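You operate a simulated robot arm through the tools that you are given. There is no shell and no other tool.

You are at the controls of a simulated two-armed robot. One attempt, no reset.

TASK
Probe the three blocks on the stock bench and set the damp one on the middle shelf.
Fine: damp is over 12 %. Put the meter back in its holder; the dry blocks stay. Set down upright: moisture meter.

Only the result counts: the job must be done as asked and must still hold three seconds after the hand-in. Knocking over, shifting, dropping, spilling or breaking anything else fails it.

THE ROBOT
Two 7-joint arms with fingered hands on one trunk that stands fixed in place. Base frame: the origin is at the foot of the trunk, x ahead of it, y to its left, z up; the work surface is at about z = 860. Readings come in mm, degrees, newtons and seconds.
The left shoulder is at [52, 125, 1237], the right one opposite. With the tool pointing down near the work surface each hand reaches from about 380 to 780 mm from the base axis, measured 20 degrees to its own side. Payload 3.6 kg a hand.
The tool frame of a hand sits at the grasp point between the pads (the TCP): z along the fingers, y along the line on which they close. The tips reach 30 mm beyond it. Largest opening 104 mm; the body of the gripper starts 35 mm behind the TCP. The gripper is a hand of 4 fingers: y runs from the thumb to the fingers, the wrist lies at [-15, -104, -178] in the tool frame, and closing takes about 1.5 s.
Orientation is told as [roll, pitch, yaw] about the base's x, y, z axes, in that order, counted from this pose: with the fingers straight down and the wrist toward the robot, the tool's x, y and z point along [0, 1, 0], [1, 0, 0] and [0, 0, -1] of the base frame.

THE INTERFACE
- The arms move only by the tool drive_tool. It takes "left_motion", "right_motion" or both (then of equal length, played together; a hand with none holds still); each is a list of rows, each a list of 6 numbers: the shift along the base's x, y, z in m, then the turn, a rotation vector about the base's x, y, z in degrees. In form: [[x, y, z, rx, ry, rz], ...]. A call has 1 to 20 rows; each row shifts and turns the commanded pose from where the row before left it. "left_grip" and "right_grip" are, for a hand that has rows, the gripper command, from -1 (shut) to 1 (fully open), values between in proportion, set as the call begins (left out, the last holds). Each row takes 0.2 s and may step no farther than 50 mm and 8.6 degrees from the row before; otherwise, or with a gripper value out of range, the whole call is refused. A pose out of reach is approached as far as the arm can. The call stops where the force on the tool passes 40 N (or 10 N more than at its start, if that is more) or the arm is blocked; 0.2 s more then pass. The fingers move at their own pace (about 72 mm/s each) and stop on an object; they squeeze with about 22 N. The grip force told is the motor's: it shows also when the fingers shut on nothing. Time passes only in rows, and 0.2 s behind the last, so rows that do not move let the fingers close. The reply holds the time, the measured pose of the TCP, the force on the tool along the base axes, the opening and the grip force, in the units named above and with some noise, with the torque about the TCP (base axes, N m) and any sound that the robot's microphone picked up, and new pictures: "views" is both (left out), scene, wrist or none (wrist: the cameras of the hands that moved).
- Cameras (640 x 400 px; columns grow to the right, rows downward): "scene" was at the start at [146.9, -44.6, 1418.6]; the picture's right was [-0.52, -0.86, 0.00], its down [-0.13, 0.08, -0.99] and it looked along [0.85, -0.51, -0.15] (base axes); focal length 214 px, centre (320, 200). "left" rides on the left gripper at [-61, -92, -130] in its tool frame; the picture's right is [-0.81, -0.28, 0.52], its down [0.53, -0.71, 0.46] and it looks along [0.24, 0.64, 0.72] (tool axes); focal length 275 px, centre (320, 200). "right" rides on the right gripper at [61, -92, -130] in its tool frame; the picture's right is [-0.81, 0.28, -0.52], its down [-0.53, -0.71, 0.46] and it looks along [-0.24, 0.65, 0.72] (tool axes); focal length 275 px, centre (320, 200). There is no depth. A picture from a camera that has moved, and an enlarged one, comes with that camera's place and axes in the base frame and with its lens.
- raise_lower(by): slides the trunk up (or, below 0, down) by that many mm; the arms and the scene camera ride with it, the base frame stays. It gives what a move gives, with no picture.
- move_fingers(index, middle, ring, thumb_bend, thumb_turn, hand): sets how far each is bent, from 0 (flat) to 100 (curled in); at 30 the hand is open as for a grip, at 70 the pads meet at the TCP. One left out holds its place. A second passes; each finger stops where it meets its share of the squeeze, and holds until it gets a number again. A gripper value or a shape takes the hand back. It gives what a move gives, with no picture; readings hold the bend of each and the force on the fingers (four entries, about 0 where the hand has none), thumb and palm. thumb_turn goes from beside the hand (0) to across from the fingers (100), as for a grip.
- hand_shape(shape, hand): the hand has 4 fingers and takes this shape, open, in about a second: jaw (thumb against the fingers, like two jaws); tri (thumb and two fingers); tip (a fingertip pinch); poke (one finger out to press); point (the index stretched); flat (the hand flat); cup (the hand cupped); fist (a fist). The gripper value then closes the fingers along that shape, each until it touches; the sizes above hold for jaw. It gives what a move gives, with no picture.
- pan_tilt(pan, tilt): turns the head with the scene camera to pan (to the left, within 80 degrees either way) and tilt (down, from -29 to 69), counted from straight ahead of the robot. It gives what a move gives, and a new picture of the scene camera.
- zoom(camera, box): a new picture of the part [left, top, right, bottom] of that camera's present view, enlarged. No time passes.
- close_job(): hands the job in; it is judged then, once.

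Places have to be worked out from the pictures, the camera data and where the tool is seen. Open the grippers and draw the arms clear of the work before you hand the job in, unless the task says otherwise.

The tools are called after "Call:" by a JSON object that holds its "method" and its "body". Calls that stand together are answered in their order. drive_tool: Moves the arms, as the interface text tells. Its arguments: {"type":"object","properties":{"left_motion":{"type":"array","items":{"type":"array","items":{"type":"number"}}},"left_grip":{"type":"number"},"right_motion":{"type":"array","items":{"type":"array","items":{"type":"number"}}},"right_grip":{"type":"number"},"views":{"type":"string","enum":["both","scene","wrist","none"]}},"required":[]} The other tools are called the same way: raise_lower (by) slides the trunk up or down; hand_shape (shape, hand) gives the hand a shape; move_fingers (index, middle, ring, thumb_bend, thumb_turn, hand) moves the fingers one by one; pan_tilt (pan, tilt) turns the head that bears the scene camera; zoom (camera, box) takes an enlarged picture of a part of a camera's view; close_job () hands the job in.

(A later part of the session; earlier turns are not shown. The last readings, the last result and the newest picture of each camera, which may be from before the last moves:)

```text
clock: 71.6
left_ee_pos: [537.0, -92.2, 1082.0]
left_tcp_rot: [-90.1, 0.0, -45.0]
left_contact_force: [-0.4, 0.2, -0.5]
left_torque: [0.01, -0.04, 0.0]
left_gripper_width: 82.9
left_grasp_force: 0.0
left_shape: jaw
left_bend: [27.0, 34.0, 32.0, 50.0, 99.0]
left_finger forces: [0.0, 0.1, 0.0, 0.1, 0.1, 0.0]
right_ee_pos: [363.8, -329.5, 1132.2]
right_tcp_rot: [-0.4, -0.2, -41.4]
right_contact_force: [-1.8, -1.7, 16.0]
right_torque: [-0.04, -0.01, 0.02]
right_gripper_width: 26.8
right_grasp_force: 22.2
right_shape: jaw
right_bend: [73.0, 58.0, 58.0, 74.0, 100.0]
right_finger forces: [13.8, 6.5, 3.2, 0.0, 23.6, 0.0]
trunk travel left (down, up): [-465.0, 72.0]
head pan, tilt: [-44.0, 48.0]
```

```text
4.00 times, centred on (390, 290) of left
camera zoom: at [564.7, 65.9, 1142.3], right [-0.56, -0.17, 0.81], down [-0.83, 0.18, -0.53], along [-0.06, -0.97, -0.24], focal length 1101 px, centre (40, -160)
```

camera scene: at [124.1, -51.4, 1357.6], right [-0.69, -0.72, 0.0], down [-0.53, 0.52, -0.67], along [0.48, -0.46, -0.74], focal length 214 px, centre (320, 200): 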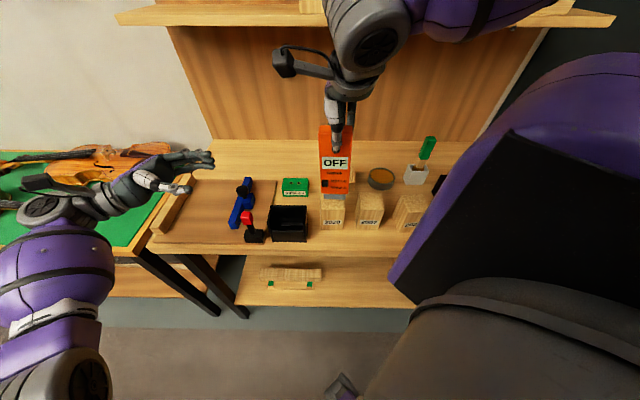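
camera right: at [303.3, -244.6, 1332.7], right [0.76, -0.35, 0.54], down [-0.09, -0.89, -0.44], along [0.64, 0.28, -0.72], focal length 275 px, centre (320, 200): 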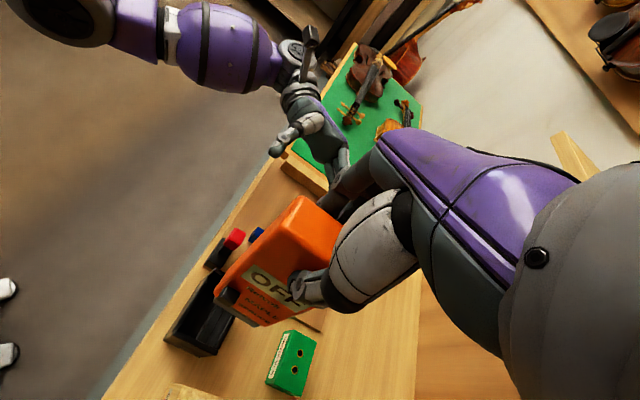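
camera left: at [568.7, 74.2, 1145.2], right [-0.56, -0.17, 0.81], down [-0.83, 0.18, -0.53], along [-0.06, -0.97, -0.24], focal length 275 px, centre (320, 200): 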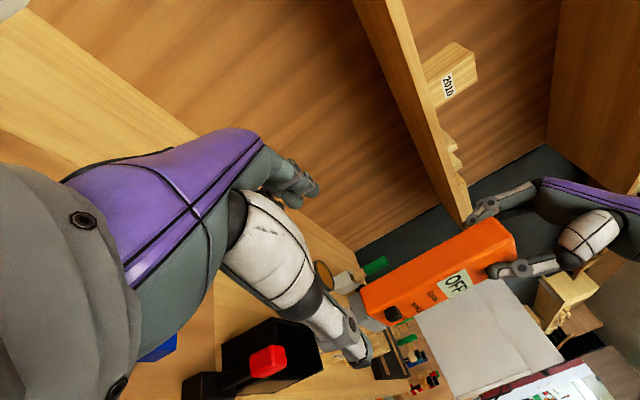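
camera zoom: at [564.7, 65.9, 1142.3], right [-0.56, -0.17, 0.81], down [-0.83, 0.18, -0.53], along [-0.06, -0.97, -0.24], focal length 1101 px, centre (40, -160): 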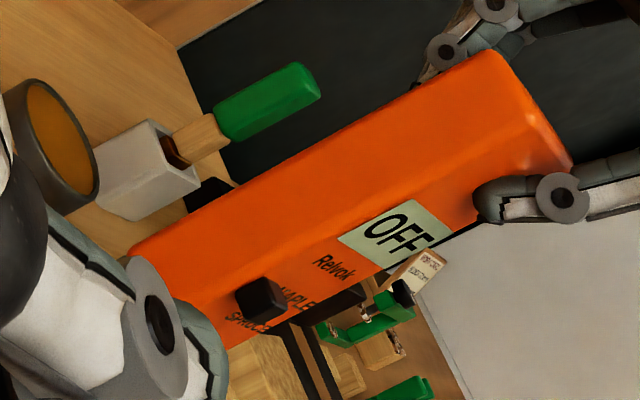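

There's a small sign in the background of the left view. I'll zoom on it, since it may carry information about the wood.

Call:
{"method": "zoom", "body": {"camera": "left", "box": [430, 295, 462, 318]}}

Call:
{"method": "zoom", "body": {"camera": "left", "box": [400, 270, 480, 340]}}

```text
16.00 times, centred on (446, 306) of left
camera zoom: at [564.7, 65.9, 1142.3], right [-0.56, -0.17, 0.81], down [-0.83, 0.18, -0.53], along [-0.06, -0.97, -0.24], focal length 4404 px, centre (-1696, -1504)
```

zoom: 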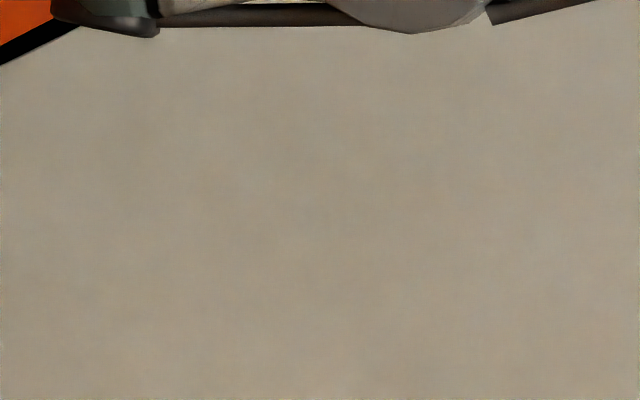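

```text
5.71 times, centred on (440, 305) of left
camera zoom: at [564.7, 65.9, 1142.3], right [-0.56, -0.17, 0.81], down [-0.83, 0.18, -0.53], along [-0.06, -0.97, -0.24], focal length 1573 px, centre (-366, -400)
```

zoom: 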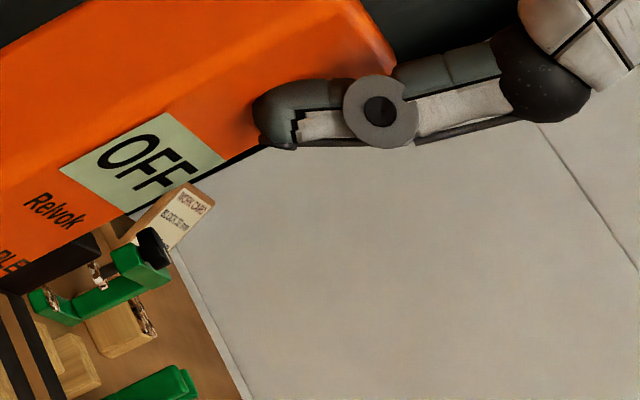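

It is a work card. I'll zoom in on the exact spot.

Call:
{"method": "zoom", "body": {"camera": "left", "box": [407, 299, 423, 309]}}

Call:
{"method": "pan_tilt", "body": {"pan": -80, "tilt": 40}}

```text
16.00 times, centred on (415, 304) of left
camera zoom: at [564.7, 65.9, 1142.3], right [-0.56, -0.17, 0.81], down [-0.83, 0.18, -0.53], along [-0.06, -0.97, -0.24], focal length 4404 px, centre (-1200, -1464)
```

zoom: 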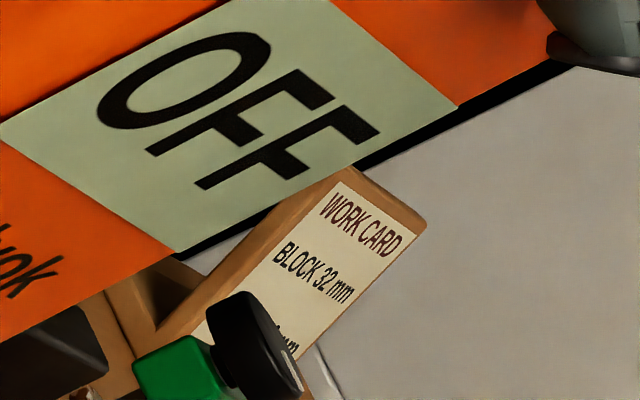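

```text
clock: 72.6
left_ee_pos: [536.9, -91.9, 1081.0]
left_tcp_rot: [-90.1, -0.1, -45.0]
left_contact_force: [1.0, 0.4, -0.1]
left_torque: [0.02, 0.01, 0.02]
left_gripper_width: 83.0
left_grasp_force: 0.1
left_shape: jaw
left_bend: [27.0, 34.0, 32.0, 50.0, 99.0]
left_finger forces: [0.0, 0.0, 0.0, 0.1, 0.1, 0.1]
right_ee_pos: [363.8, -330.4, 1133.2]
right_tcp_rot: [-0.4, -0.3, -41.5]
right_contact_force: [-1.3, -1.2, 15.3]
right_torque: [-0.09, 0.05, 0.03]
right_gripper_width: 26.9
right_grasp_force: 22.2
right_shape: jaw
right_bend: [73.0, 58.0, 58.0, 74.0, 100.0]
right_finger forces: [14.0, 6.5, 3.3, 0.0, 23.7, 0.0]
trunk travel left (down, up): [-465.0, 72.0]
head pan, tilt: [-80.0, 40.0]
camera scene: at [81.2, -79.9, 1369.1], right [-0.98, -0.17, 0.0], down [-0.11, 0.63, -0.77], along [0.13, -0.75, -0.64], focal length 214 px, centre (320, 200)
```

scene: 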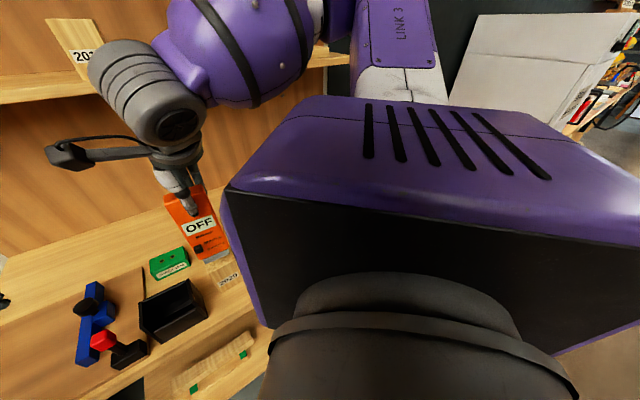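

The card is about another job (32 mm block). Turning the head back, I'll try pressing the pins a bit harder (about 27 N), in case a firmer push is needed for a reading.

Call:
{"method": "pan_tilt", "body": {"pan": -44, "tilt": 48}}

Call:
{"method": "drive_tool", "body": {"right_motion": [[0, 0, -0.0012, 0, 0, 0], [0, 0, 0, 0, 0, 0], [0, 0, 0, 0, 0, 0]], "views": "none"}}

Call:
{"method": "zoom", "body": {"camera": "scene", "box": [300, 140, 372, 230]}}

```text
clock: 73.6
left_ee_pos: [536.5, -91.8, 1081.1]
left_tcp_rot: [-90.0, 0.0, -45.0]
left_contact_force: [0.3, -1.1, -0.6]
left_torque: [-0.01, 0.02, -0.03]
left_gripper_width: 82.7
left_grasp_force: 0.1
left_shape: jaw
left_bend: [27.0, 34.0, 32.0, 50.0, 99.0]
left_finger forces: [0.1, 0.1, 0.0, 0.1, 0.0, 0.0]
right_ee_pos: [362.5, -330.7, 1132.8]
right_tcp_rot: [-0.4, -0.2, -41.5]
right_contact_force: [-1.2, -1.1, 15.8]
right_torque: [-0.06, 0.07, 0.03]
right_gripper_width: 26.9
right_grasp_force: 22.4
right_shape: jaw
right_bend: [73.0, 58.0, 58.0, 74.0, 100.0]
right_finger forces: [14.0, 6.5, 3.3, 0.0, 23.7, 0.0]
trunk travel left (down, up): [-465.0, 72.0]
head pan, tilt: [-44.0, 48.0]
camera scene: at [123.0, -51.0, 1357.7], right [-0.7, -0.72, 0.0], down [-0.53, 0.52, -0.67], along [0.48, -0.47, -0.74], focal length 214 px, centre (320, 200)
```

scene: 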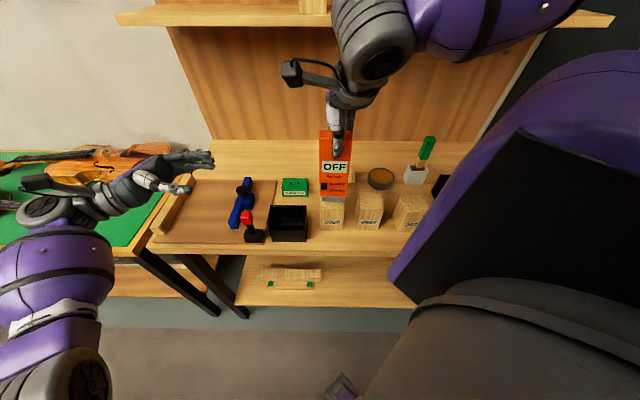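

```text
clock: 74.4
left_ee_pos: [536.0, -90.5, 1080.9]
left_tcp_rot: [-90.2, -0.1, -45.0]
left_contact_force: [-0.4, 0.0, 0.3]
left_torque: [-0.01, 0.0, -0.05]
left_gripper_width: 82.9
left_grasp_force: 0.1
left_shape: jaw
left_bend: [27.0, 34.0, 32.0, 50.0, 99.0]
left_finger forces: [0.0, 0.0, 0.0, 0.1, 0.0, 0.0]
right_ee_pos: [364.5, -330.1, 1131.6]
right_tcp_rot: [-0.4, -0.3, -41.6]
right_contact_force: [-1.1, -0.9, 25.4]
right_torque: [-0.03, 0.08, 0.01]
right_gripper_width: 27.3
right_grasp_force: 22.0
right_shape: jaw
right_bend: [74.0, 58.0, 58.0, 74.0, 100.0]
right_finger forces: [15.0, 7.2, 3.4, 0.0, 25.7, 0.0]
trunk travel left (down, up): [-465.0, 72.0]
head pan, tilt: [-44.0, 48.0]
```

```text
4.44 times, centred on (336, 185) of scene
camera zoom: at [122.4, -50.6, 1357.8], right [-0.69, -0.72, 0.0], down [-0.53, 0.52, -0.67], along [0.48, -0.47, -0.74], focal length 953 px, centre (249, 267)
```

zoom: 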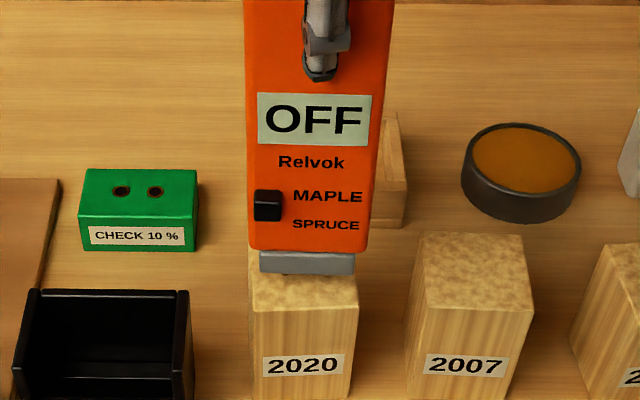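

Even 25 N gives nothing, so it isn't a matter of force. I'll lift off and return to the roomy spot to see whether the slider has a further position above MAPLE.

Call:
{"method": "drive_tool", "body": {"right_motion": [[0, 0, 0.005, 0, 0, 0], [0, 0, 0.02, -0.53, 0.53, -1.0], [0, 0, 0.03, -0.53, 0.53, -1.0], [0.01, 0.0214, 0.017, 0, 0, 0], [0.01, 0.0214, 0, 0, 0, 0], [0.01, 0.0214, 0, 0, 0, 0], [0.01, 0.0214, 0, 0, 0, 0], [0.01, 0.0214, 0, 0, 0, 0], [0, 0, 0, 0, 0, 0]], "views": "none"}}

Call:
{"method": "drive_tool", "body": {"left_motion": [[-0.0201, -0.0201, 0, 0, 0, 0], [-0.0201, -0.0201, 0, 0, 0, 0], [-0.0201, -0.0201, 0, 0, 0, 0], [-0.0201, -0.0201, 0, 0, 0, 0], [-0.0201, -0.0201, 0, 0, 0, 0], [0, 0, -0.002, 0, 0, 0], [0, 0, 0, 0, 0, 0]], "left_grip": 0.6, "views": "none"}}

Call:
{"method": "zoom", "body": {"camera": "scene", "box": [225, 120, 315, 200]}}

```text
clock: 76.4
left_ee_pos: [537.2, -92.2, 1081.2]
left_tcp_rot: [-90.0, -0.1, -45.0]
left_contact_force: [-0.5, -0.2, 0.5]
left_torque: [-0.02, -0.01, 0.02]
left_gripper_width: 82.7
left_grasp_force: 0.1
left_shape: jaw
left_bend: [27.0, 34.0, 32.0, 50.0, 99.0]
left_finger forces: [0.0, 0.0, 0.1, 0.0, 0.0, 0.1]
right_ee_pos: [414.0, -224.7, 1203.2]
right_tcp_rot: [-1.9, 0.1, -43.4]
right_contact_force: [-0.4, -1.2, -1.1]
right_torque: [-0.02, 0.01, 0.0]
right_gripper_width: 26.4
right_grasp_force: 22.1
right_shape: jaw
right_bend: [73.0, 58.0, 58.0, 74.0, 100.0]
right_finger forces: [12.8, 5.4, 2.6, 0.0, 20.9, 0.1]
trunk travel left (down, up): [-465.0, 72.0]
head pan, tilt: [-44.0, 48.0]
```

```text
clock: 78.0
left_ee_pos: [435.9, -193.8, 1077.9]
left_tcp_rot: [-90.2, 0.1, -45.0]
left_contact_force: [0.7, -0.3, -1.1]
left_torque: [-0.02, -0.02, 0.0]
left_gripper_width: 83.0
left_grasp_force: 0.1
left_shape: jaw
left_bend: [27.0, 34.0, 32.0, 50.0, 99.0]
left_finger forces: [0.0, 0.0, 0.1, 0.0, 0.1, 0.1]
right_ee_pos: [413.5, -223.7, 1201.9]
right_tcp_rot: [-1.9, 0.0, -43.5]
right_contact_force: [0.4, -0.2, -2.3]
right_torque: [0.02, 0.0, -0.02]
right_gripper_width: 26.4
right_grasp_force: 22.3
right_shape: jaw
right_bend: [73.0, 58.0, 58.0, 74.0, 100.0]
right_finger forces: [12.9, 5.4, 2.6, 0.0, 20.9, 0.0]
trunk travel left (down, up): [-465.0, 72.0]
head pan, tilt: [-44.0, 48.0]
```

```text
5.00 times, centred on (270, 160) of scene
camera zoom: at [124.1, -51.7, 1357.5], right [-0.69, -0.72, 0.0], down [-0.53, 0.52, -0.67], along [0.48, -0.46, -0.74], focal length 1072 px, centre (570, 400)
```

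zoom: 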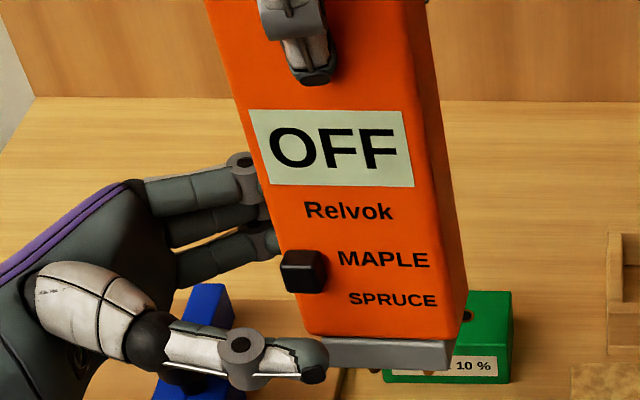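

The knob is at MAPLE. I'll close the left hand to ~42 mm, move the thumb near the face just under the knob, and push up again.

Call:
{"method": "drive_tool", "body": {"left_motion": [[0, 0, -0.003, 0, 0, 0], [0.0021, -0.0021, 0, 0, 0, 0], [0.0021, -0.0021, 0, 0, 0, 0], [0, 0, 0, 0, 0, 0]], "left_grip": -0.2, "views": "none"}}

Call:
{"method": "drive_tool", "body": {"left_motion": [[0, 0, 0.003, 0, 0, 0], [0, 0, 0.003, 0, 0, 0], [0, 0, 0.003, 0, 0, 0], [0, 0, 0.003, 0, 0, 0], [0, 0, 0, 0, 0, 0]], "views": "none"}}

Call:
{"method": "zoom", "body": {"camera": "scene", "box": [225, 120, 315, 200]}}

```text
clock: 79.0
left_ee_pos: [440.6, -199.2, 1075.6]
left_tcp_rot: [-90.1, 0.0, -45.0]
left_contact_force: [-0.3, 0.2, -0.5]
left_torque: [-0.03, 0.03, -0.02]
left_gripper_width: 42.0
left_grasp_force: 0.0
left_shape: jaw
left_bend: [74.0, 49.0, 46.0, 72.0, 100.0]
left_finger forces: [0.0, 0.0, 0.1, 0.1, 0.0, 0.0]
right_ee_pos: [413.6, -223.5, 1203.4]
right_tcp_rot: [-2.0, 0.1, -43.6]
right_contact_force: [1.3, 0.2, -1.7]
right_torque: [0.01, -0.02, -0.04]
right_gripper_width: 26.5
right_grasp_force: 22.1
right_shape: jaw
right_bend: [73.0, 58.0, 58.0, 74.0, 100.0]
right_finger forces: [13.0, 5.3, 2.6, 0.0, 20.9, 0.0]
trunk travel left (down, up): [-465.0, 72.0]
head pan, tilt: [-44.0, 48.0]
```

```text
clock: 80.2
left_ee_pos: [441.1, -199.2, 1087.8]
left_tcp_rot: [-90.0, 0.2, -44.9]
left_contact_force: [0.4, 1.7, -7.1]
left_torque: [-0.06, -0.17, -0.06]
left_gripper_width: 42.2
left_grasp_force: 0.1
left_shape: jaw
left_bend: [74.0, 49.0, 46.0, 72.0, 100.0]
left_finger forces: [0.1, 0.0, 0.0, 0.0, 6.2, 0.0]
right_ee_pos: [414.0, -223.6, 1203.3]
right_tcp_rot: [-2.0, 0.0, -43.4]
right_contact_force: [-0.3, -2.1, 3.7]
right_torque: [0.05, 0.09, 0.02]
right_gripper_width: 26.4
right_grasp_force: 22.0
right_shape: jaw
right_bend: [73.0, 58.0, 58.0, 74.0, 100.0]
right_finger forces: [13.3, 5.9, 3.2, 0.0, 21.6, 0.0]
trunk travel left (down, up): [-465.0, 72.0]
head pan, tilt: [-44.0, 48.0]
```

```text
5.00 times, centred on (270, 160) of scene
camera zoom: at [124.3, -51.6, 1357.5], right [-0.69, -0.72, 0.0], down [-0.53, 0.52, -0.67], along [0.48, -0.46, -0.74], focal length 1072 px, centre (570, 400)
```

zoom: 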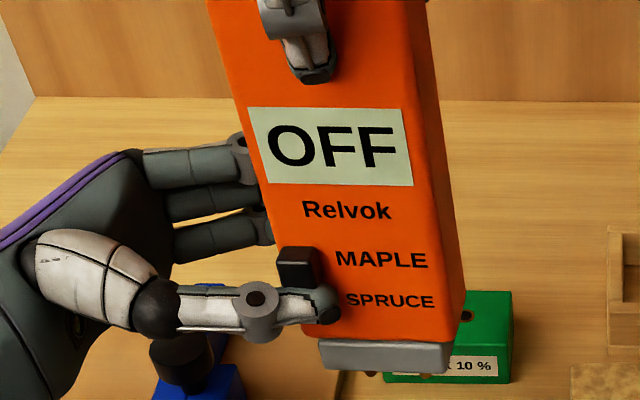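

MAPLE is the upper stop (7 N resisted), so the slider has only the two settings. I'll back the thumb off and take a closer look at the red-capped object and the surroundings of the holder for a power control.

Call:
{"method": "drive_tool", "body": {"left_motion": [[0, 0, -0.006, 0, 0, 0], [-0.003, 0.003, -0.006, 0, 0, 0], [0.02, 0.02, 0, 0, 0, 0], [0.03, 0.03, 0, 0, 0, 0], [0.03, 0.03, 0, 0, 0, 0], [0.02, 0.02, 0, 0, 0, 0]], "left_grip": 0.6, "views": "scene"}}

Call:
{"method": "zoom", "body": {"camera": "scene", "box": [225, 170, 315, 250]}}

Call:
{"method": "zoom", "body": {"camera": "scene", "box": [240, 90, 320, 200]}}

Call:
{"method": "zoom", "body": {"camera": "right", "box": [60, 160, 400, 400]}}

```text
clock: 81.6
left_ee_pos: [532.2, -102.4, 1074.6]
left_tcp_rot: [-90.1, 0.0, -45.0]
left_contact_force: [0.6, 0.3, 0.1]
left_torque: [-0.03, 0.03, -0.01]
left_gripper_width: 82.8
left_grasp_force: 0.1
left_shape: jaw
left_bend: [27.0, 34.0, 32.0, 50.0, 99.0]
left_finger forces: [0.0, 0.1, 0.0, 0.0, 0.0, 0.0]
left hand out of reach, approached as far as the arm can: row 6
right_ee_pos: [413.4, -224.9, 1202.4]
right_tcp_rot: [-1.9, 0.0, -43.6]
right_contact_force: [-0.2, -0.2, -2.5]
right_torque: [-0.02, -0.01, -0.01]
right_gripper_width: 26.7
right_grasp_force: 22.0
right_shape: jaw
right_bend: [73.0, 58.0, 58.0, 74.0, 100.0]
right_finger forces: [13.0, 5.4, 2.9, 0.0, 21.2, 0.0]
trunk travel left (down, up): [-465.0, 72.0]
head pan, tilt: [-44.0, 48.0]
camera scene: at [124.0, -52.2, 1357.5], right [-0.69, -0.72, 0.0], down [-0.53, 0.52, -0.67], along [0.48, -0.46, -0.74], focal length 214 px, centre (320, 200)
```

scene: 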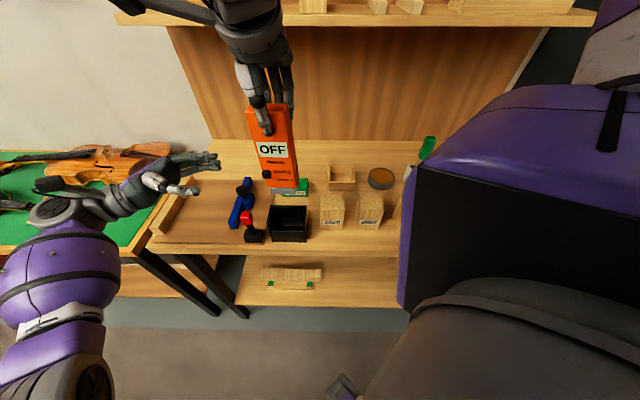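

```text
5.00 times, centred on (270, 210) of scene
camera zoom: at [124.0, -52.2, 1357.5], right [-0.69, -0.72, 0.0], down [-0.53, 0.52, -0.67], along [0.48, -0.46, -0.74], focal length 1072 px, centre (570, 150)
```

zoom: 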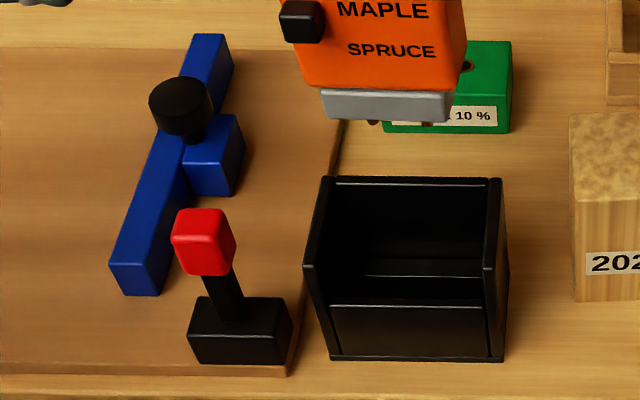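

```text
3.64 times, centred on (280, 145) of scene
camera zoom: at [124.0, -52.2, 1357.5], right [-0.69, -0.72, 0.0], down [-0.53, 0.52, -0.67], along [0.48, -0.46, -0.74], focal length 780 px, centre (466, 400)
```

zoom: 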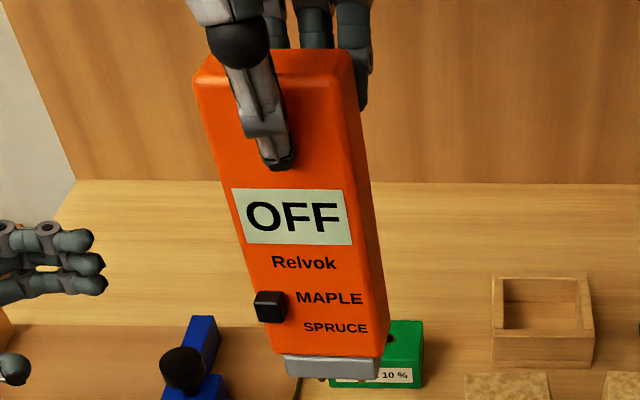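

```text
1.67 times, centred on (230, 280) of right
camera zoom: at [392.2, -113.6, 1330.6], right [-0.35, -0.76, 0.54], down [-0.89, 0.09, -0.44], along [0.28, -0.64, -0.72], focal length 459 px, centre (470, 67)
```

zoom: 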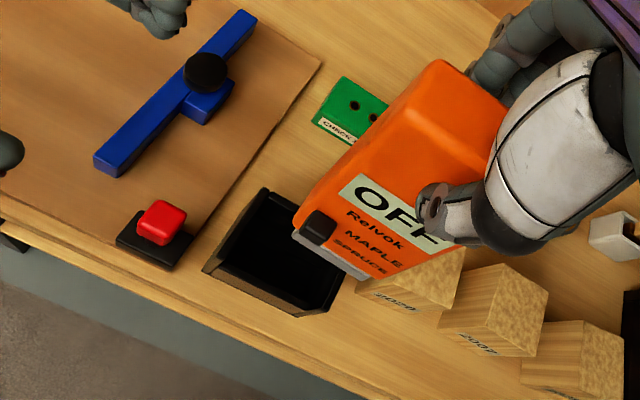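

The red lever belongs to a separate jig. With both slider settings still giving OFF, the natural next step is the CHECK 10 % block: I'll carry the meter over its two holes (centre about d=611, s=138, top z≈893), trimming roll and yaw on the way.

Call:
{"method": "drive_tool", "body": {"right_motion": [[0.02, -0.0188, 0, 0.26, -0.26, 1.0], [0.02, -0.0188, 0, 0.26, -0.26, 1.0], [0.02, -0.0188, 0, 0.27, -0.27, 1.0], [0.02, -0.0188, 0, 0.27, -0.27, 1.1], [0.0196, -0.0188, 0, 0, 0, 0], [0.0196, -0.0188, 0, 0, 0, 0], [0, 0, -0.03, 0, 0, 0], [0, 0, -0.03, 0, 0, 0], [0, 0, -0.03, 0, 0, 0], [0, 0, 0, 0, 0, 0]], "views": "both"}}

Call:
{"method": "zoom", "body": {"camera": "scene", "box": [265, 130, 325, 210]}}

Call:
{"method": "zoom", "body": {"camera": "right", "box": [160, 160, 400, 370]}}

```text
clock: 83.8
left_ee_pos: [531.2, -101.1, 1074.6]
left_tcp_rot: [-90.1, 0.1, -45.0]
left_contact_force: [0.0, 0.0, 0.5]
left_torque: [-0.03, 0.02, 0.03]
left_gripper_width: 83.0
left_grasp_force: 0.0
left_shape: jaw
left_bend: [27.0, 34.0, 32.0, 50.0, 99.0]
left_finger forces: [0.0, 0.0, 0.1, 0.1, 0.0, 0.0]
right_ee_pos: [532.7, -338.2, 1112.5]
right_tcp_rot: [-0.5, -0.1, -39.3]
right_contact_force: [0.0, -0.5, -3.2]
right_torque: [-0.01, -0.05, -0.01]
right_gripper_width: 26.4
right_grasp_force: 21.9
right_shape: jaw
right_bend: [73.0, 58.0, 58.0, 74.0, 100.0]
right_finger forces: [13.0, 5.3, 2.8, 0.1, 21.2, 0.0]
trunk travel left (down, up): [-465.0, 72.0]
head pan, tilt: [-44.0, 48.0]
camera scene: at [123.9, -51.5, 1357.6], right [-0.69, -0.72, 0.0], down [-0.53, 0.52, -0.67], along [0.48, -0.46, -0.74], focal length 214 px, centre (320, 200)
camera right: at [500.5, -231.6, 1242.2], right [-0.3, -0.8, 0.52], down [-0.89, 0.04, -0.45], along [0.34, -0.6, -0.72], focal length 275 px, centre (320, 200)
```

scene: 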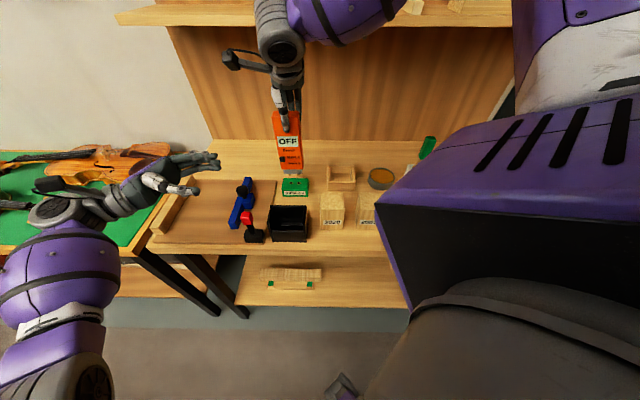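
right: 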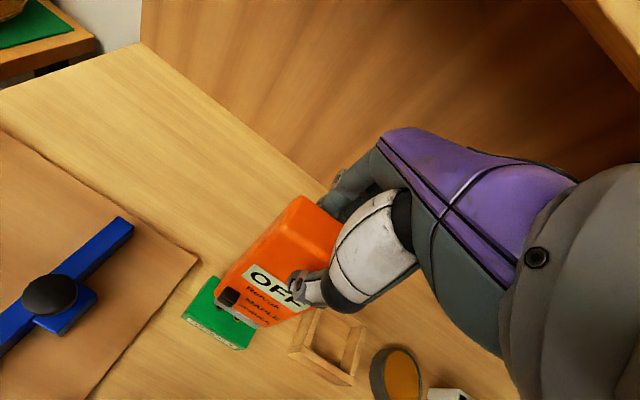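

```text
5.00 times, centred on (295, 170) of scene
camera zoom: at [123.9, -51.5, 1357.6], right [-0.69, -0.72, 0.0], down [-0.53, 0.52, -0.67], along [0.48, -0.46, -0.74], focal length 1072 px, centre (445, 350)
```

zoom: 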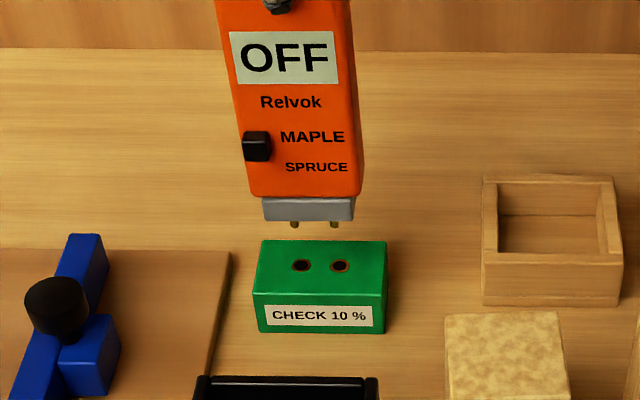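

```text
1.90 times, centred on (280, 265) of right
camera zoom: at [500.5, -231.6, 1242.2], right [-0.3, -0.8, 0.52], down [-0.89, 0.04, -0.45], along [0.34, -0.6, -0.72], focal length 524 px, centre (396, 76)
```

zoom: 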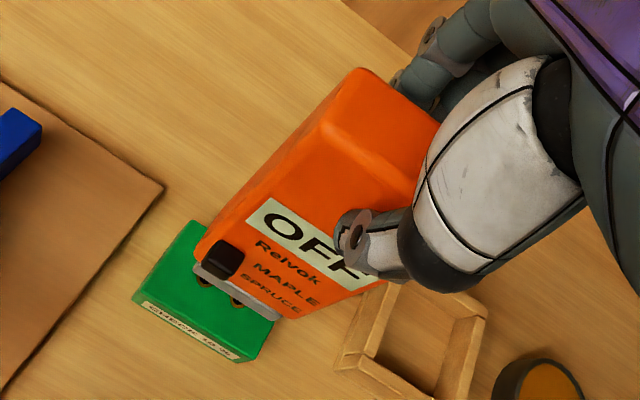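

Pins and holes are clearly visible: the pins line up along the bench, but need about 5 mm more depth. I'll shift and lower to a few mm above the check block.

Call:
{"method": "drive_tool", "body": {"right_motion": [[0.0036, -0.0035, -0.01, 0, 0, 0], [0.0003, 0.0003, -0.01, 0, 0, 0], [0, 0, -0.009, 0, 0, 0], [0, 0, 0, 0, 0, 0]], "views": "none"}}

Call:
{"method": "zoom", "body": {"camera": "scene", "box": [277, 160, 313, 205]}}

Call:
{"method": "zoom", "body": {"camera": "right", "box": [200, 250, 320, 350]}}

```text
clock: 84.8
left_ee_pos: [532.6, -101.2, 1073.5]
left_tcp_rot: [-90.1, 0.1, -45.0]
left_contact_force: [-0.5, -0.4, 0.5]
left_torque: [0.03, -0.02, 0.02]
left_gripper_width: 83.1
left_grasp_force: 0.1
left_shape: jaw
left_bend: [27.0, 34.0, 32.0, 50.0, 99.0]
left_finger forces: [0.0, 0.0, 0.1, 0.0, 0.0, 0.0]
right_ee_pos: [536.3, -340.6, 1083.9]
right_tcp_rot: [-0.5, -0.1, -39.5]
right_contact_force: [0.2, 0.2, -1.1]
right_torque: [-0.02, 0.02, 0.03]
right_gripper_width: 26.2
right_grasp_force: 21.8
right_shape: jaw
right_bend: [73.0, 58.0, 58.0, 74.0, 100.0]
right_finger forces: [13.0, 5.4, 2.8, 0.0, 21.2, 0.0]
trunk travel left (down, up): [-465.0, 72.0]
head pan, tilt: [-44.0, 48.0]
```

```text
8.89 times, centred on (295, 182) of scene
camera zoom: at [124.1, -51.6, 1357.5], right [-0.69, -0.72, 0.0], down [-0.53, 0.52, -0.67], along [0.48, -0.46, -0.74], focal length 1906 px, centre (542, 356)
```

zoom: 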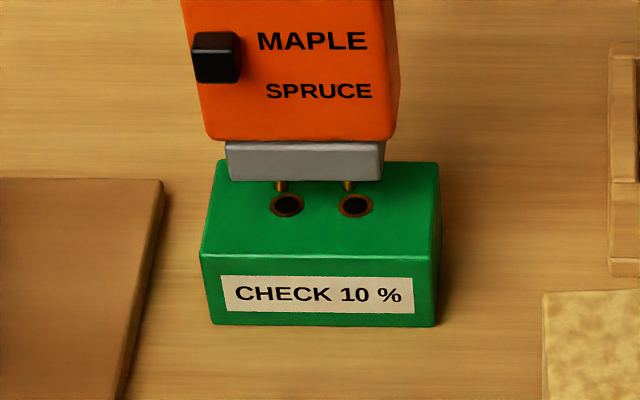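

```text
4.00 times, centred on (260, 300) of right
camera zoom: at [505.3, -233.9, 1213.6], right [-0.3, -0.8, 0.52], down [-0.89, 0.04, -0.45], along [0.34, -0.6, -0.72], focal length 1101 px, centre (560, -200)
```

zoom: 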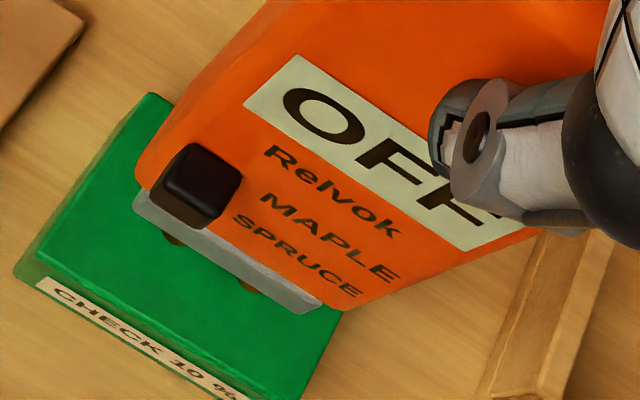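

The pins need about 1.7 mm to the right and ~0.7 mm nearer. I'll correct and lower 6 mm to just above the holes.

Call:
{"method": "drive_tool", "body": {"right_motion": [[-0.0017, -0.0007, 0, 0, 0, 0], [0, 0, -0.003, 0, 0, 0], [0, 0, -0.003, 0, 0, 0], [0, 0, 0, 0, 0, 0]], "views": "none"}}

Call:
{"method": "zoom", "body": {"camera": "scene", "box": [282, 170, 306, 200]}}

```text
clock: 85.8
left_ee_pos: [531.0, -102.6, 1074.5]
left_tcp_rot: [-90.1, 0.1, -45.0]
left_contact_force: [-0.4, 0.7, 0.0]
left_torque: [-0.04, -0.01, 0.03]
left_gripper_width: 82.9
left_grasp_force: 0.1
left_shape: jaw
left_bend: [27.0, 34.0, 32.0, 50.0, 99.0]
left_finger forces: [0.1, 0.0, 0.0, 0.1, 0.1, 0.0]
right_ee_pos: [534.7, -341.0, 1078.5]
right_tcp_rot: [-0.3, -0.3, -39.3]
right_contact_force: [-0.7, 0.1, 6.1]
right_torque: [-0.04, 0.04, -0.02]
right_gripper_width: 26.4
right_grasp_force: 21.9
right_shape: jaw
right_bend: [73.0, 58.0, 58.0, 74.0, 100.0]
right_finger forces: [13.3, 5.9, 3.1, 0.0, 22.3, 0.0]
trunk travel left (down, up): [-465.0, 72.0]
head pan, tilt: [-44.0, 48.0]
```

```text
13.33 times, centred on (294, 185) of scene
camera zoom: at [123.6, -51.4, 1357.7], right [-0.69, -0.72, 0.0], down [-0.53, 0.52, -0.67], along [0.48, -0.46, -0.74], focal length 2860 px, centre (667, 400)
```

zoom: 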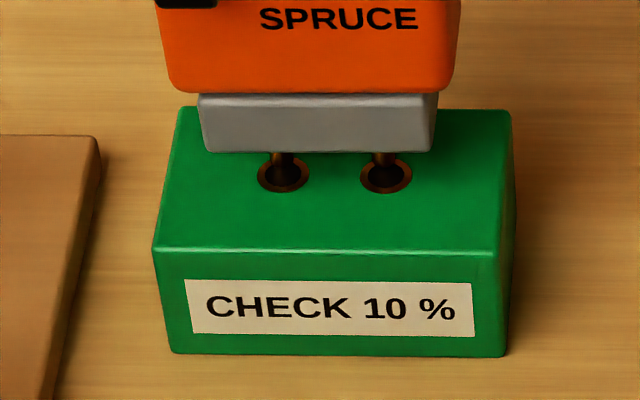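

Contact at 6 N with both pins on the hole contacts. Let me read the display now.

Call:
{"method": "zoom", "body": {"camera": "scene", "box": [265, 130, 325, 210]}}

Call:
{"method": "drive_tool", "body": {"right_motion": [[-0.0003, 0.0003, 0, 0, 0, 0], [0, 0, 0, 0, 0, 0], [0, 0, 0, 0, 0, 0], [0, 0, 0, 0, 0, 0], [0, 0, 0, 0, 0, 0], [0, 0, 0, 0, 0, 0]], "views": "none"}}

Call:
{"method": "zoom", "body": {"camera": "scene", "box": [265, 130, 325, 210]}}

```text
5.00 times, centred on (295, 170) of scene
camera zoom: at [123.6, -51.4, 1357.7], right [-0.69, -0.72, 0.0], down [-0.53, 0.52, -0.67], along [0.48, -0.46, -0.74], focal length 1072 px, centre (445, 350)
```

zoom: 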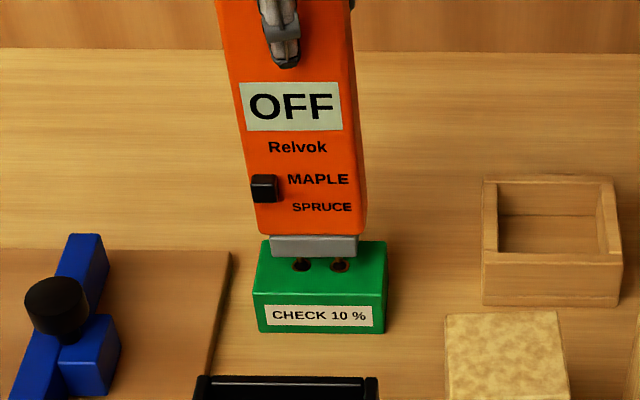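

```text
clock: 87.2
left_ee_pos: [530.9, -100.0, 1075.0]
left_tcp_rot: [-90.0, 0.0, -45.0]
left_contact_force: [-0.1, 0.9, -0.4]
left_torque: [-0.01, -0.01, 0.04]
left_gripper_width: 82.9
left_grasp_force: 0.0
left_shape: jaw
left_bend: [27.0, 34.0, 32.0, 50.0, 99.0]
left_finger forces: [0.0, 0.1, 0.1, 0.0, 0.0, 0.0]
right_ee_pos: [533.9, -340.7, 1079.3]
right_tcp_rot: [-0.4, -0.1, -39.3]
right_contact_force: [-1.0, -0.4, 12.8]
right_torque: [-0.04, 0.03, -0.01]
right_gripper_width: 26.6
right_grasp_force: 21.7
right_shape: jaw
right_bend: [73.0, 58.0, 58.0, 74.0, 100.0]
right_finger forces: [13.5, 6.3, 3.3, 0.0, 23.0, 0.0]
trunk travel left (down, up): [-465.0, 72.0]
head pan, tilt: [-44.0, 48.0]
```

```text
5.00 times, centred on (295, 170) of scene
camera zoom: at [123.0, -51.1, 1357.7], right [-0.69, -0.72, 0.0], down [-0.53, 0.52, -0.67], along [0.48, -0.47, -0.74], focal length 1072 px, centre (445, 350)
```

zoom: 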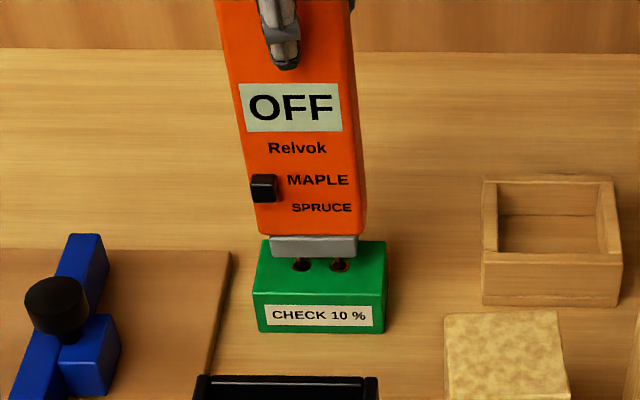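

Still OFF on the check block, so the meter really needs switching on. I'll lift off gently and inspect every visible face of the meter at high zoom.

Call:
{"method": "drive_tool", "body": {"right_motion": [[0, 0, 0.004, 0, 0, 0], [0, 0, 0.02, 0, 0, 0], [0, 0, 0.03, 0, 0, 0], [0, 0, 0.03, 0, 0, 0], [-0.02, 0.02, 0.02, 0, 0, 0], [-0.02, 0.02, 0, 0, 0, 0], [-0.02, 0.02, 0, 0, 0, 0], [-0.02, 0.02, 0, 0, 0, 0], [0, 0, 0, 0, 0, 0]], "views": "none"}}

Call:
{"method": "zoom", "body": {"camera": "right", "box": [200, 180, 380, 320]}}

Call:
{"method": "zoom", "body": {"camera": "left", "box": [340, 180, 560, 340]}}

Call:
{"method": "zoom", "body": {"camera": "scene", "box": [240, 80, 320, 200]}}

```text
clock: 89.2
left_ee_pos: [532.3, -101.3, 1074.2]
left_tcp_rot: [-90.1, 0.1, -45.1]
left_contact_force: [0.0, 0.6, -0.7]
left_torque: [0.02, -0.02, -0.02]
left_gripper_width: 82.8
left_grasp_force: 0.1
left_shape: jaw
left_bend: [27.0, 34.0, 32.0, 50.0, 99.0]
left_finger forces: [0.0, 0.0, 0.1, 0.0, 0.1, 0.1]
right_ee_pos: [456.0, -261.7, 1180.7]
right_tcp_rot: [-0.4, 0.0, -39.5]
right_contact_force: [1.5, -0.3, -1.9]
right_torque: [-0.03, 0.04, 0.0]
right_gripper_width: 26.7
right_grasp_force: 22.0
right_shape: jaw
right_bend: [73.0, 58.0, 58.0, 74.0, 100.0]
right_finger forces: [13.1, 5.4, 2.7, 0.0, 21.3, 0.0]
trunk travel left (down, up): [-465.0, 72.0]
head pan, tilt: [-44.0, 48.0]
```

```text
2.86 times, centred on (290, 250) of right
camera zoom: at [424.8, -155.5, 1310.6], right [-0.3, -0.8, 0.52], down [-0.89, 0.04, -0.45], along [0.34, -0.6, -0.72], focal length 786 px, centre (406, 57)
```

zoom: 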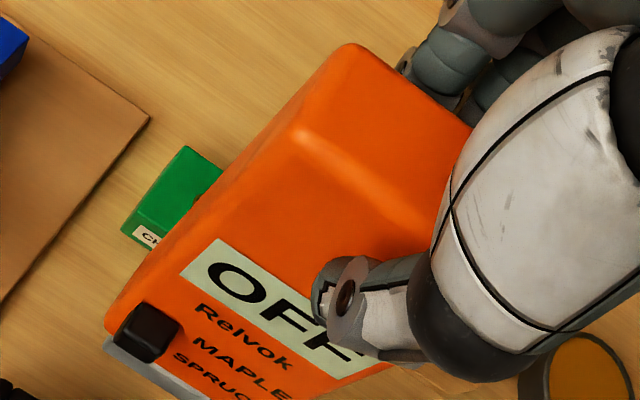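

```text
2.50 times, centred on (450, 260) of left
camera zoom: at [559.8, 56.2, 1135.5], right [-0.56, -0.17, 0.81], down [-0.83, 0.18, -0.53], along [-0.06, -0.97, -0.24], focal length 688 px, centre (-5, 50)
```

zoom: 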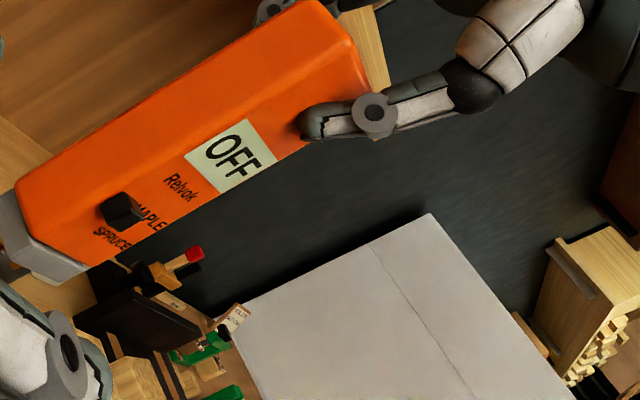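

```text
3.33 times, centred on (280, 140) of scene
camera zoom: at [124.5, -51.9, 1357.4], right [-0.69, -0.72, 0.0], down [-0.53, 0.52, -0.67], along [0.48, -0.46, -0.74], focal length 715 px, centre (453, 400)
```

zoom: 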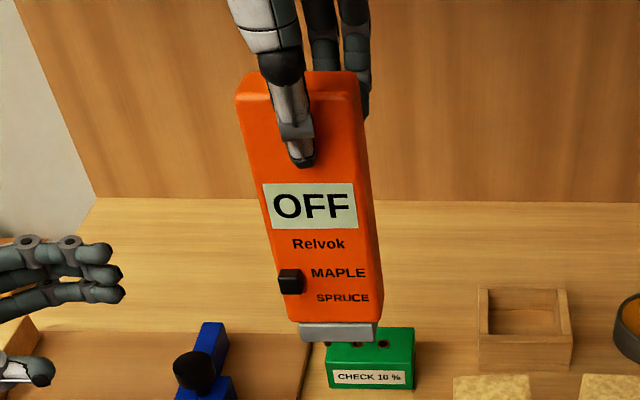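

No other control is visible on the front, left, or top. I'll turn the meter about 60° so its right side faces the scene camera.

Call:
{"method": "drive_tool", "body": {"right_motion": [[0, 0, 0.01, 0, 0, -8], [0, 0, 0.01, 0, 0, -8], [0, 0, 0, 0, 0, -8], [0, 0, 0, 0, 0, -8], [0, 0, 0, 0, 0, -8], [0, 0, 0, 0, 0, -8], [0, 0, 0, 0, 0, -8], [0, 0, 0, 0, 0, 0]], "views": "scene"}}

Call:
{"method": "zoom", "body": {"camera": "scene", "box": [240, 80, 320, 200]}}

Call:
{"method": "zoom", "body": {"camera": "left", "box": [340, 180, 560, 340]}}

```text
clock: 91.0
left_ee_pos: [531.4, -101.3, 1074.7]
left_tcp_rot: [-90.2, 0.1, -45.0]
left_contact_force: [-0.5, 0.3, -0.5]
left_torque: [-0.04, 0.03, -0.03]
left_gripper_width: 83.0
left_grasp_force: 0.2
left_shape: jaw
left_bend: [27.0, 34.0, 32.0, 50.0, 99.0]
left_finger forces: [0.0, 0.0, 0.0, 0.1, 0.0, 0.1]
right_ee_pos: [455.0, -260.6, 1202.5]
right_tcp_rot: [-0.5, -0.2, -95.6]
right_contact_force: [-0.4, -0.8, -3.3]
right_torque: [0.02, 0.01, -0.01]
right_gripper_width: 26.6
right_grasp_force: 22.4
right_shape: jaw
right_bend: [73.0, 58.0, 58.0, 74.0, 100.0]
right_finger forces: [13.0, 5.5, 2.7, 0.0, 21.3, 0.1]
trunk travel left (down, up): [-465.0, 72.0]
head pan, tilt: [-44.0, 48.0]
camera scene: at [124.0, -51.6, 1357.5], right [-0.69, -0.72, 0.0], down [-0.53, 0.52, -0.67], along [0.48, -0.46, -0.74], focal length 214 px, centre (320, 200)
```

scene: 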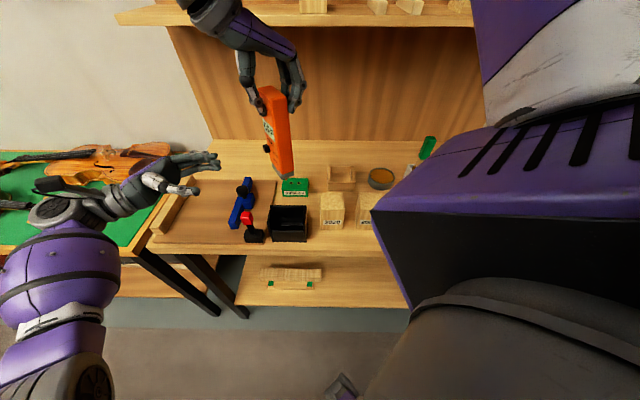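

```text
3.33 times, centred on (280, 140) of scene
camera zoom: at [124.0, -51.6, 1357.5], right [-0.69, -0.72, 0.0], down [-0.53, 0.52, -0.67], along [0.48, -0.46, -0.74], focal length 715 px, centre (453, 400)
```

zoom: 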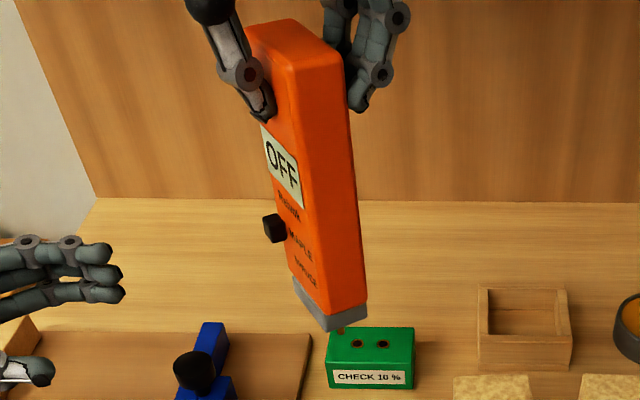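

```text
2.50 times, centred on (450, 260) of left
camera zoom: at [559.3, 56.5, 1135.8], right [-0.56, -0.17, 0.81], down [-0.83, 0.18, -0.53], along [-0.06, -0.97, -0.24], focal length 688 px, centre (-5, 50)
```

zoom: 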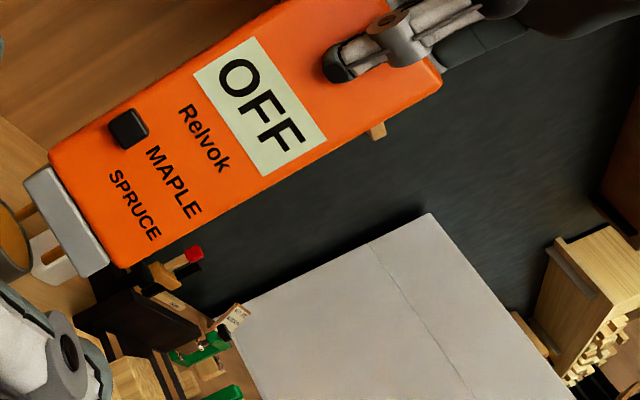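

All four sides I've seen are plain; only the underside and the area under my fingers remain unseen. I'll turn back, move right, and roll the meter so its underside faces the left camera.

Call:
{"method": "drive_tool", "body": {"right_motion": [[-0.012, -0.012, 0, 0, 0, 8], [-0.012, -0.012, 0, 0, 0, 8], [-0.012, -0.012, 0, 0, 0, 8], [-0.012, -0.012, 0, 0, 0, 8], [-0.012, -0.012, 0, 0, 0, 8], [-0.012, -0.012, 0, 0, 0, 8], [-0.012, -0.012, 0, 0, 0, 8], [0, 0, 0.005, 5.3, -5.3, 0], [0, 0, 0.005, 5.3, -5.3, 0], [0, 0, 0.005, 5.3, -5.3, 0], [0, 0, 0.005, 5.3, -5.3, 0], [0, 0, 0.005, 5.3, -5.3, 0], [0, 0, 0.005, 5.3, -5.3, 0], [0, 0, 0.005, 5.3, -5.3, 0], [0, 0, 0.005, 5.3, -5.3, 0], [0, 0, 0, 5.3, -5.3, 0], [0, 0, 0, 0, 0, 0]], "views": "both"}}

Call:
{"method": "zoom", "body": {"camera": "left", "box": [300, 120, 560, 320]}}

```text
clock: 94.6
left_ee_pos: [531.9, -102.0, 1074.7]
left_tcp_rot: [-90.0, 0.1, -45.0]
left_contact_force: [0.8, 0.4, 0.7]
left_torque: [0.01, 0.02, 0.01]
left_gripper_width: 83.1
left_grasp_force: 0.1
left_shape: jaw
left_bend: [27.0, 34.0, 32.0, 50.0, 99.0]
left_finger forces: [0.0, 0.1, 0.1, 0.0, 0.0, 0.1]
right_ee_pos: [371.9, -345.1, 1242.5]
right_tcp_rot: [67.0, -5.2, -43.0]
right_contact_force: [-1.5, 0.1, -2.8]
right_torque: [-0.14, 0.13, -0.03]
right_gripper_width: 26.3
right_grasp_force: 22.4
right_shape: jaw
right_bend: [73.0, 58.0, 58.0, 74.0, 100.0]
right_finger forces: [12.2, 5.6, 3.3, 0.0, 21.1, 0.0]
trunk travel left (down, up): [-465.0, 72.0]
head pan, tilt: [-44.0, 48.0]
camera scene: at [124.2, -51.7, 1357.5], right [-0.69, -0.72, 0.0], down [-0.53, 0.52, -0.67], along [0.48, -0.46, -0.74], focal length 214 px, centre (320, 200)
camera right: at [231.6, -346.6, 1340.9], right [-0.3, -0.8, -0.52], down [-0.33, 0.6, -0.73], along [0.89, -0.05, -0.45], focal length 275 px, centre (320, 200)
```

scene: 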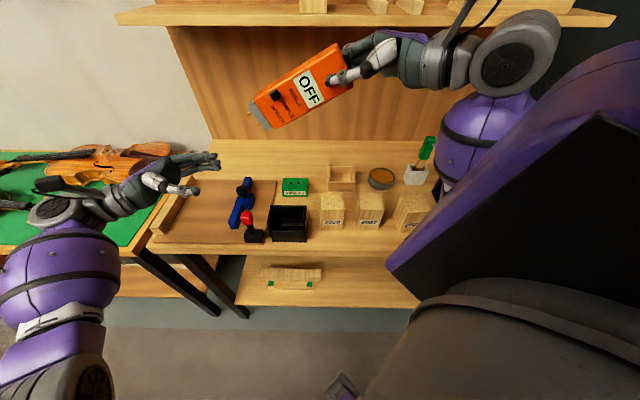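
right: 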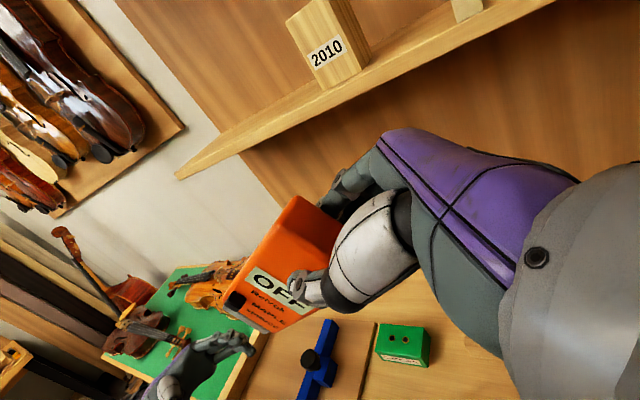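

```text
2.00 times, centred on (430, 220) of left
camera zoom: at [559.5, 56.4, 1135.7], right [-0.56, -0.17, 0.81], down [-0.83, 0.18, -0.53], along [-0.06, -0.97, -0.24], focal length 551 px, centre (100, 160)
```

zoom: 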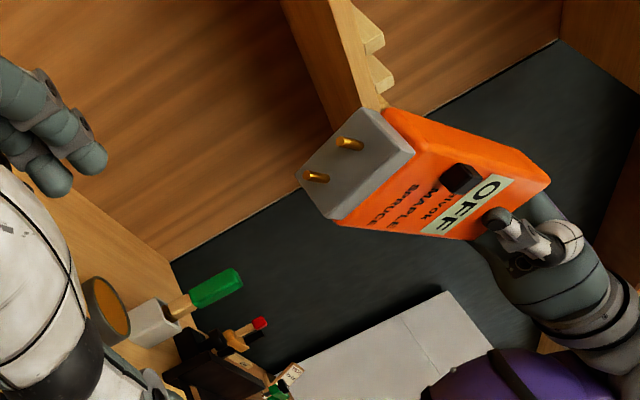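

The underside only carries the two pins. I only touched the rims of the check block's holes last time (about 2.5 mm too far back), so I'll right the meter and properly insert the pins there.

Call:
{"method": "drive_tool", "body": {"right_motion": [[0, 0, 0, -5.3, 5.3, 0], [0, 0, 0, -5.3, 5.3, 0], [0, 0, 0, -5.3, 5.3, 0], [0, 0, 0, -5.3, 5.3, 0], [0, 0, 0, -5.3, 5.3, 0], [0, 0, 0, -5.3, 5.3, 0], [0, 0, 0, -5.3, 5.3, 0], [0, 0, 0, -5.3, 5.3, 0], [0, 0, 0, -5.3, 5.3, 0], [0.04, 0.0015, -0.03, 0, 0, 0], [0.04, 0.0015, -0.03, 0, 0, 0], [0.04, 0.0015, -0.03, 0, 0, 0], [0.0406, 0.0016, -0.032, 0, 0, 0], [0, 0, 0, 0, 0, 0]], "views": "scene"}}

Call:
{"method": "zoom", "body": {"camera": "scene", "box": [265, 130, 325, 210]}}

```text
refused: row 13 steps farther than a row can; nothing moved
```

```text
5.00 times, centred on (295, 170) of scene
camera zoom: at [124.2, -51.7, 1357.5], right [-0.69, -0.72, 0.0], down [-0.53, 0.52, -0.67], along [0.48, -0.46, -0.74], focal length 1072 px, centre (445, 350)
```

zoom: 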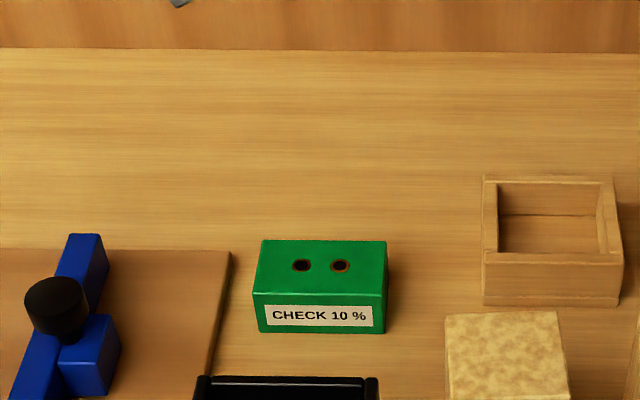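

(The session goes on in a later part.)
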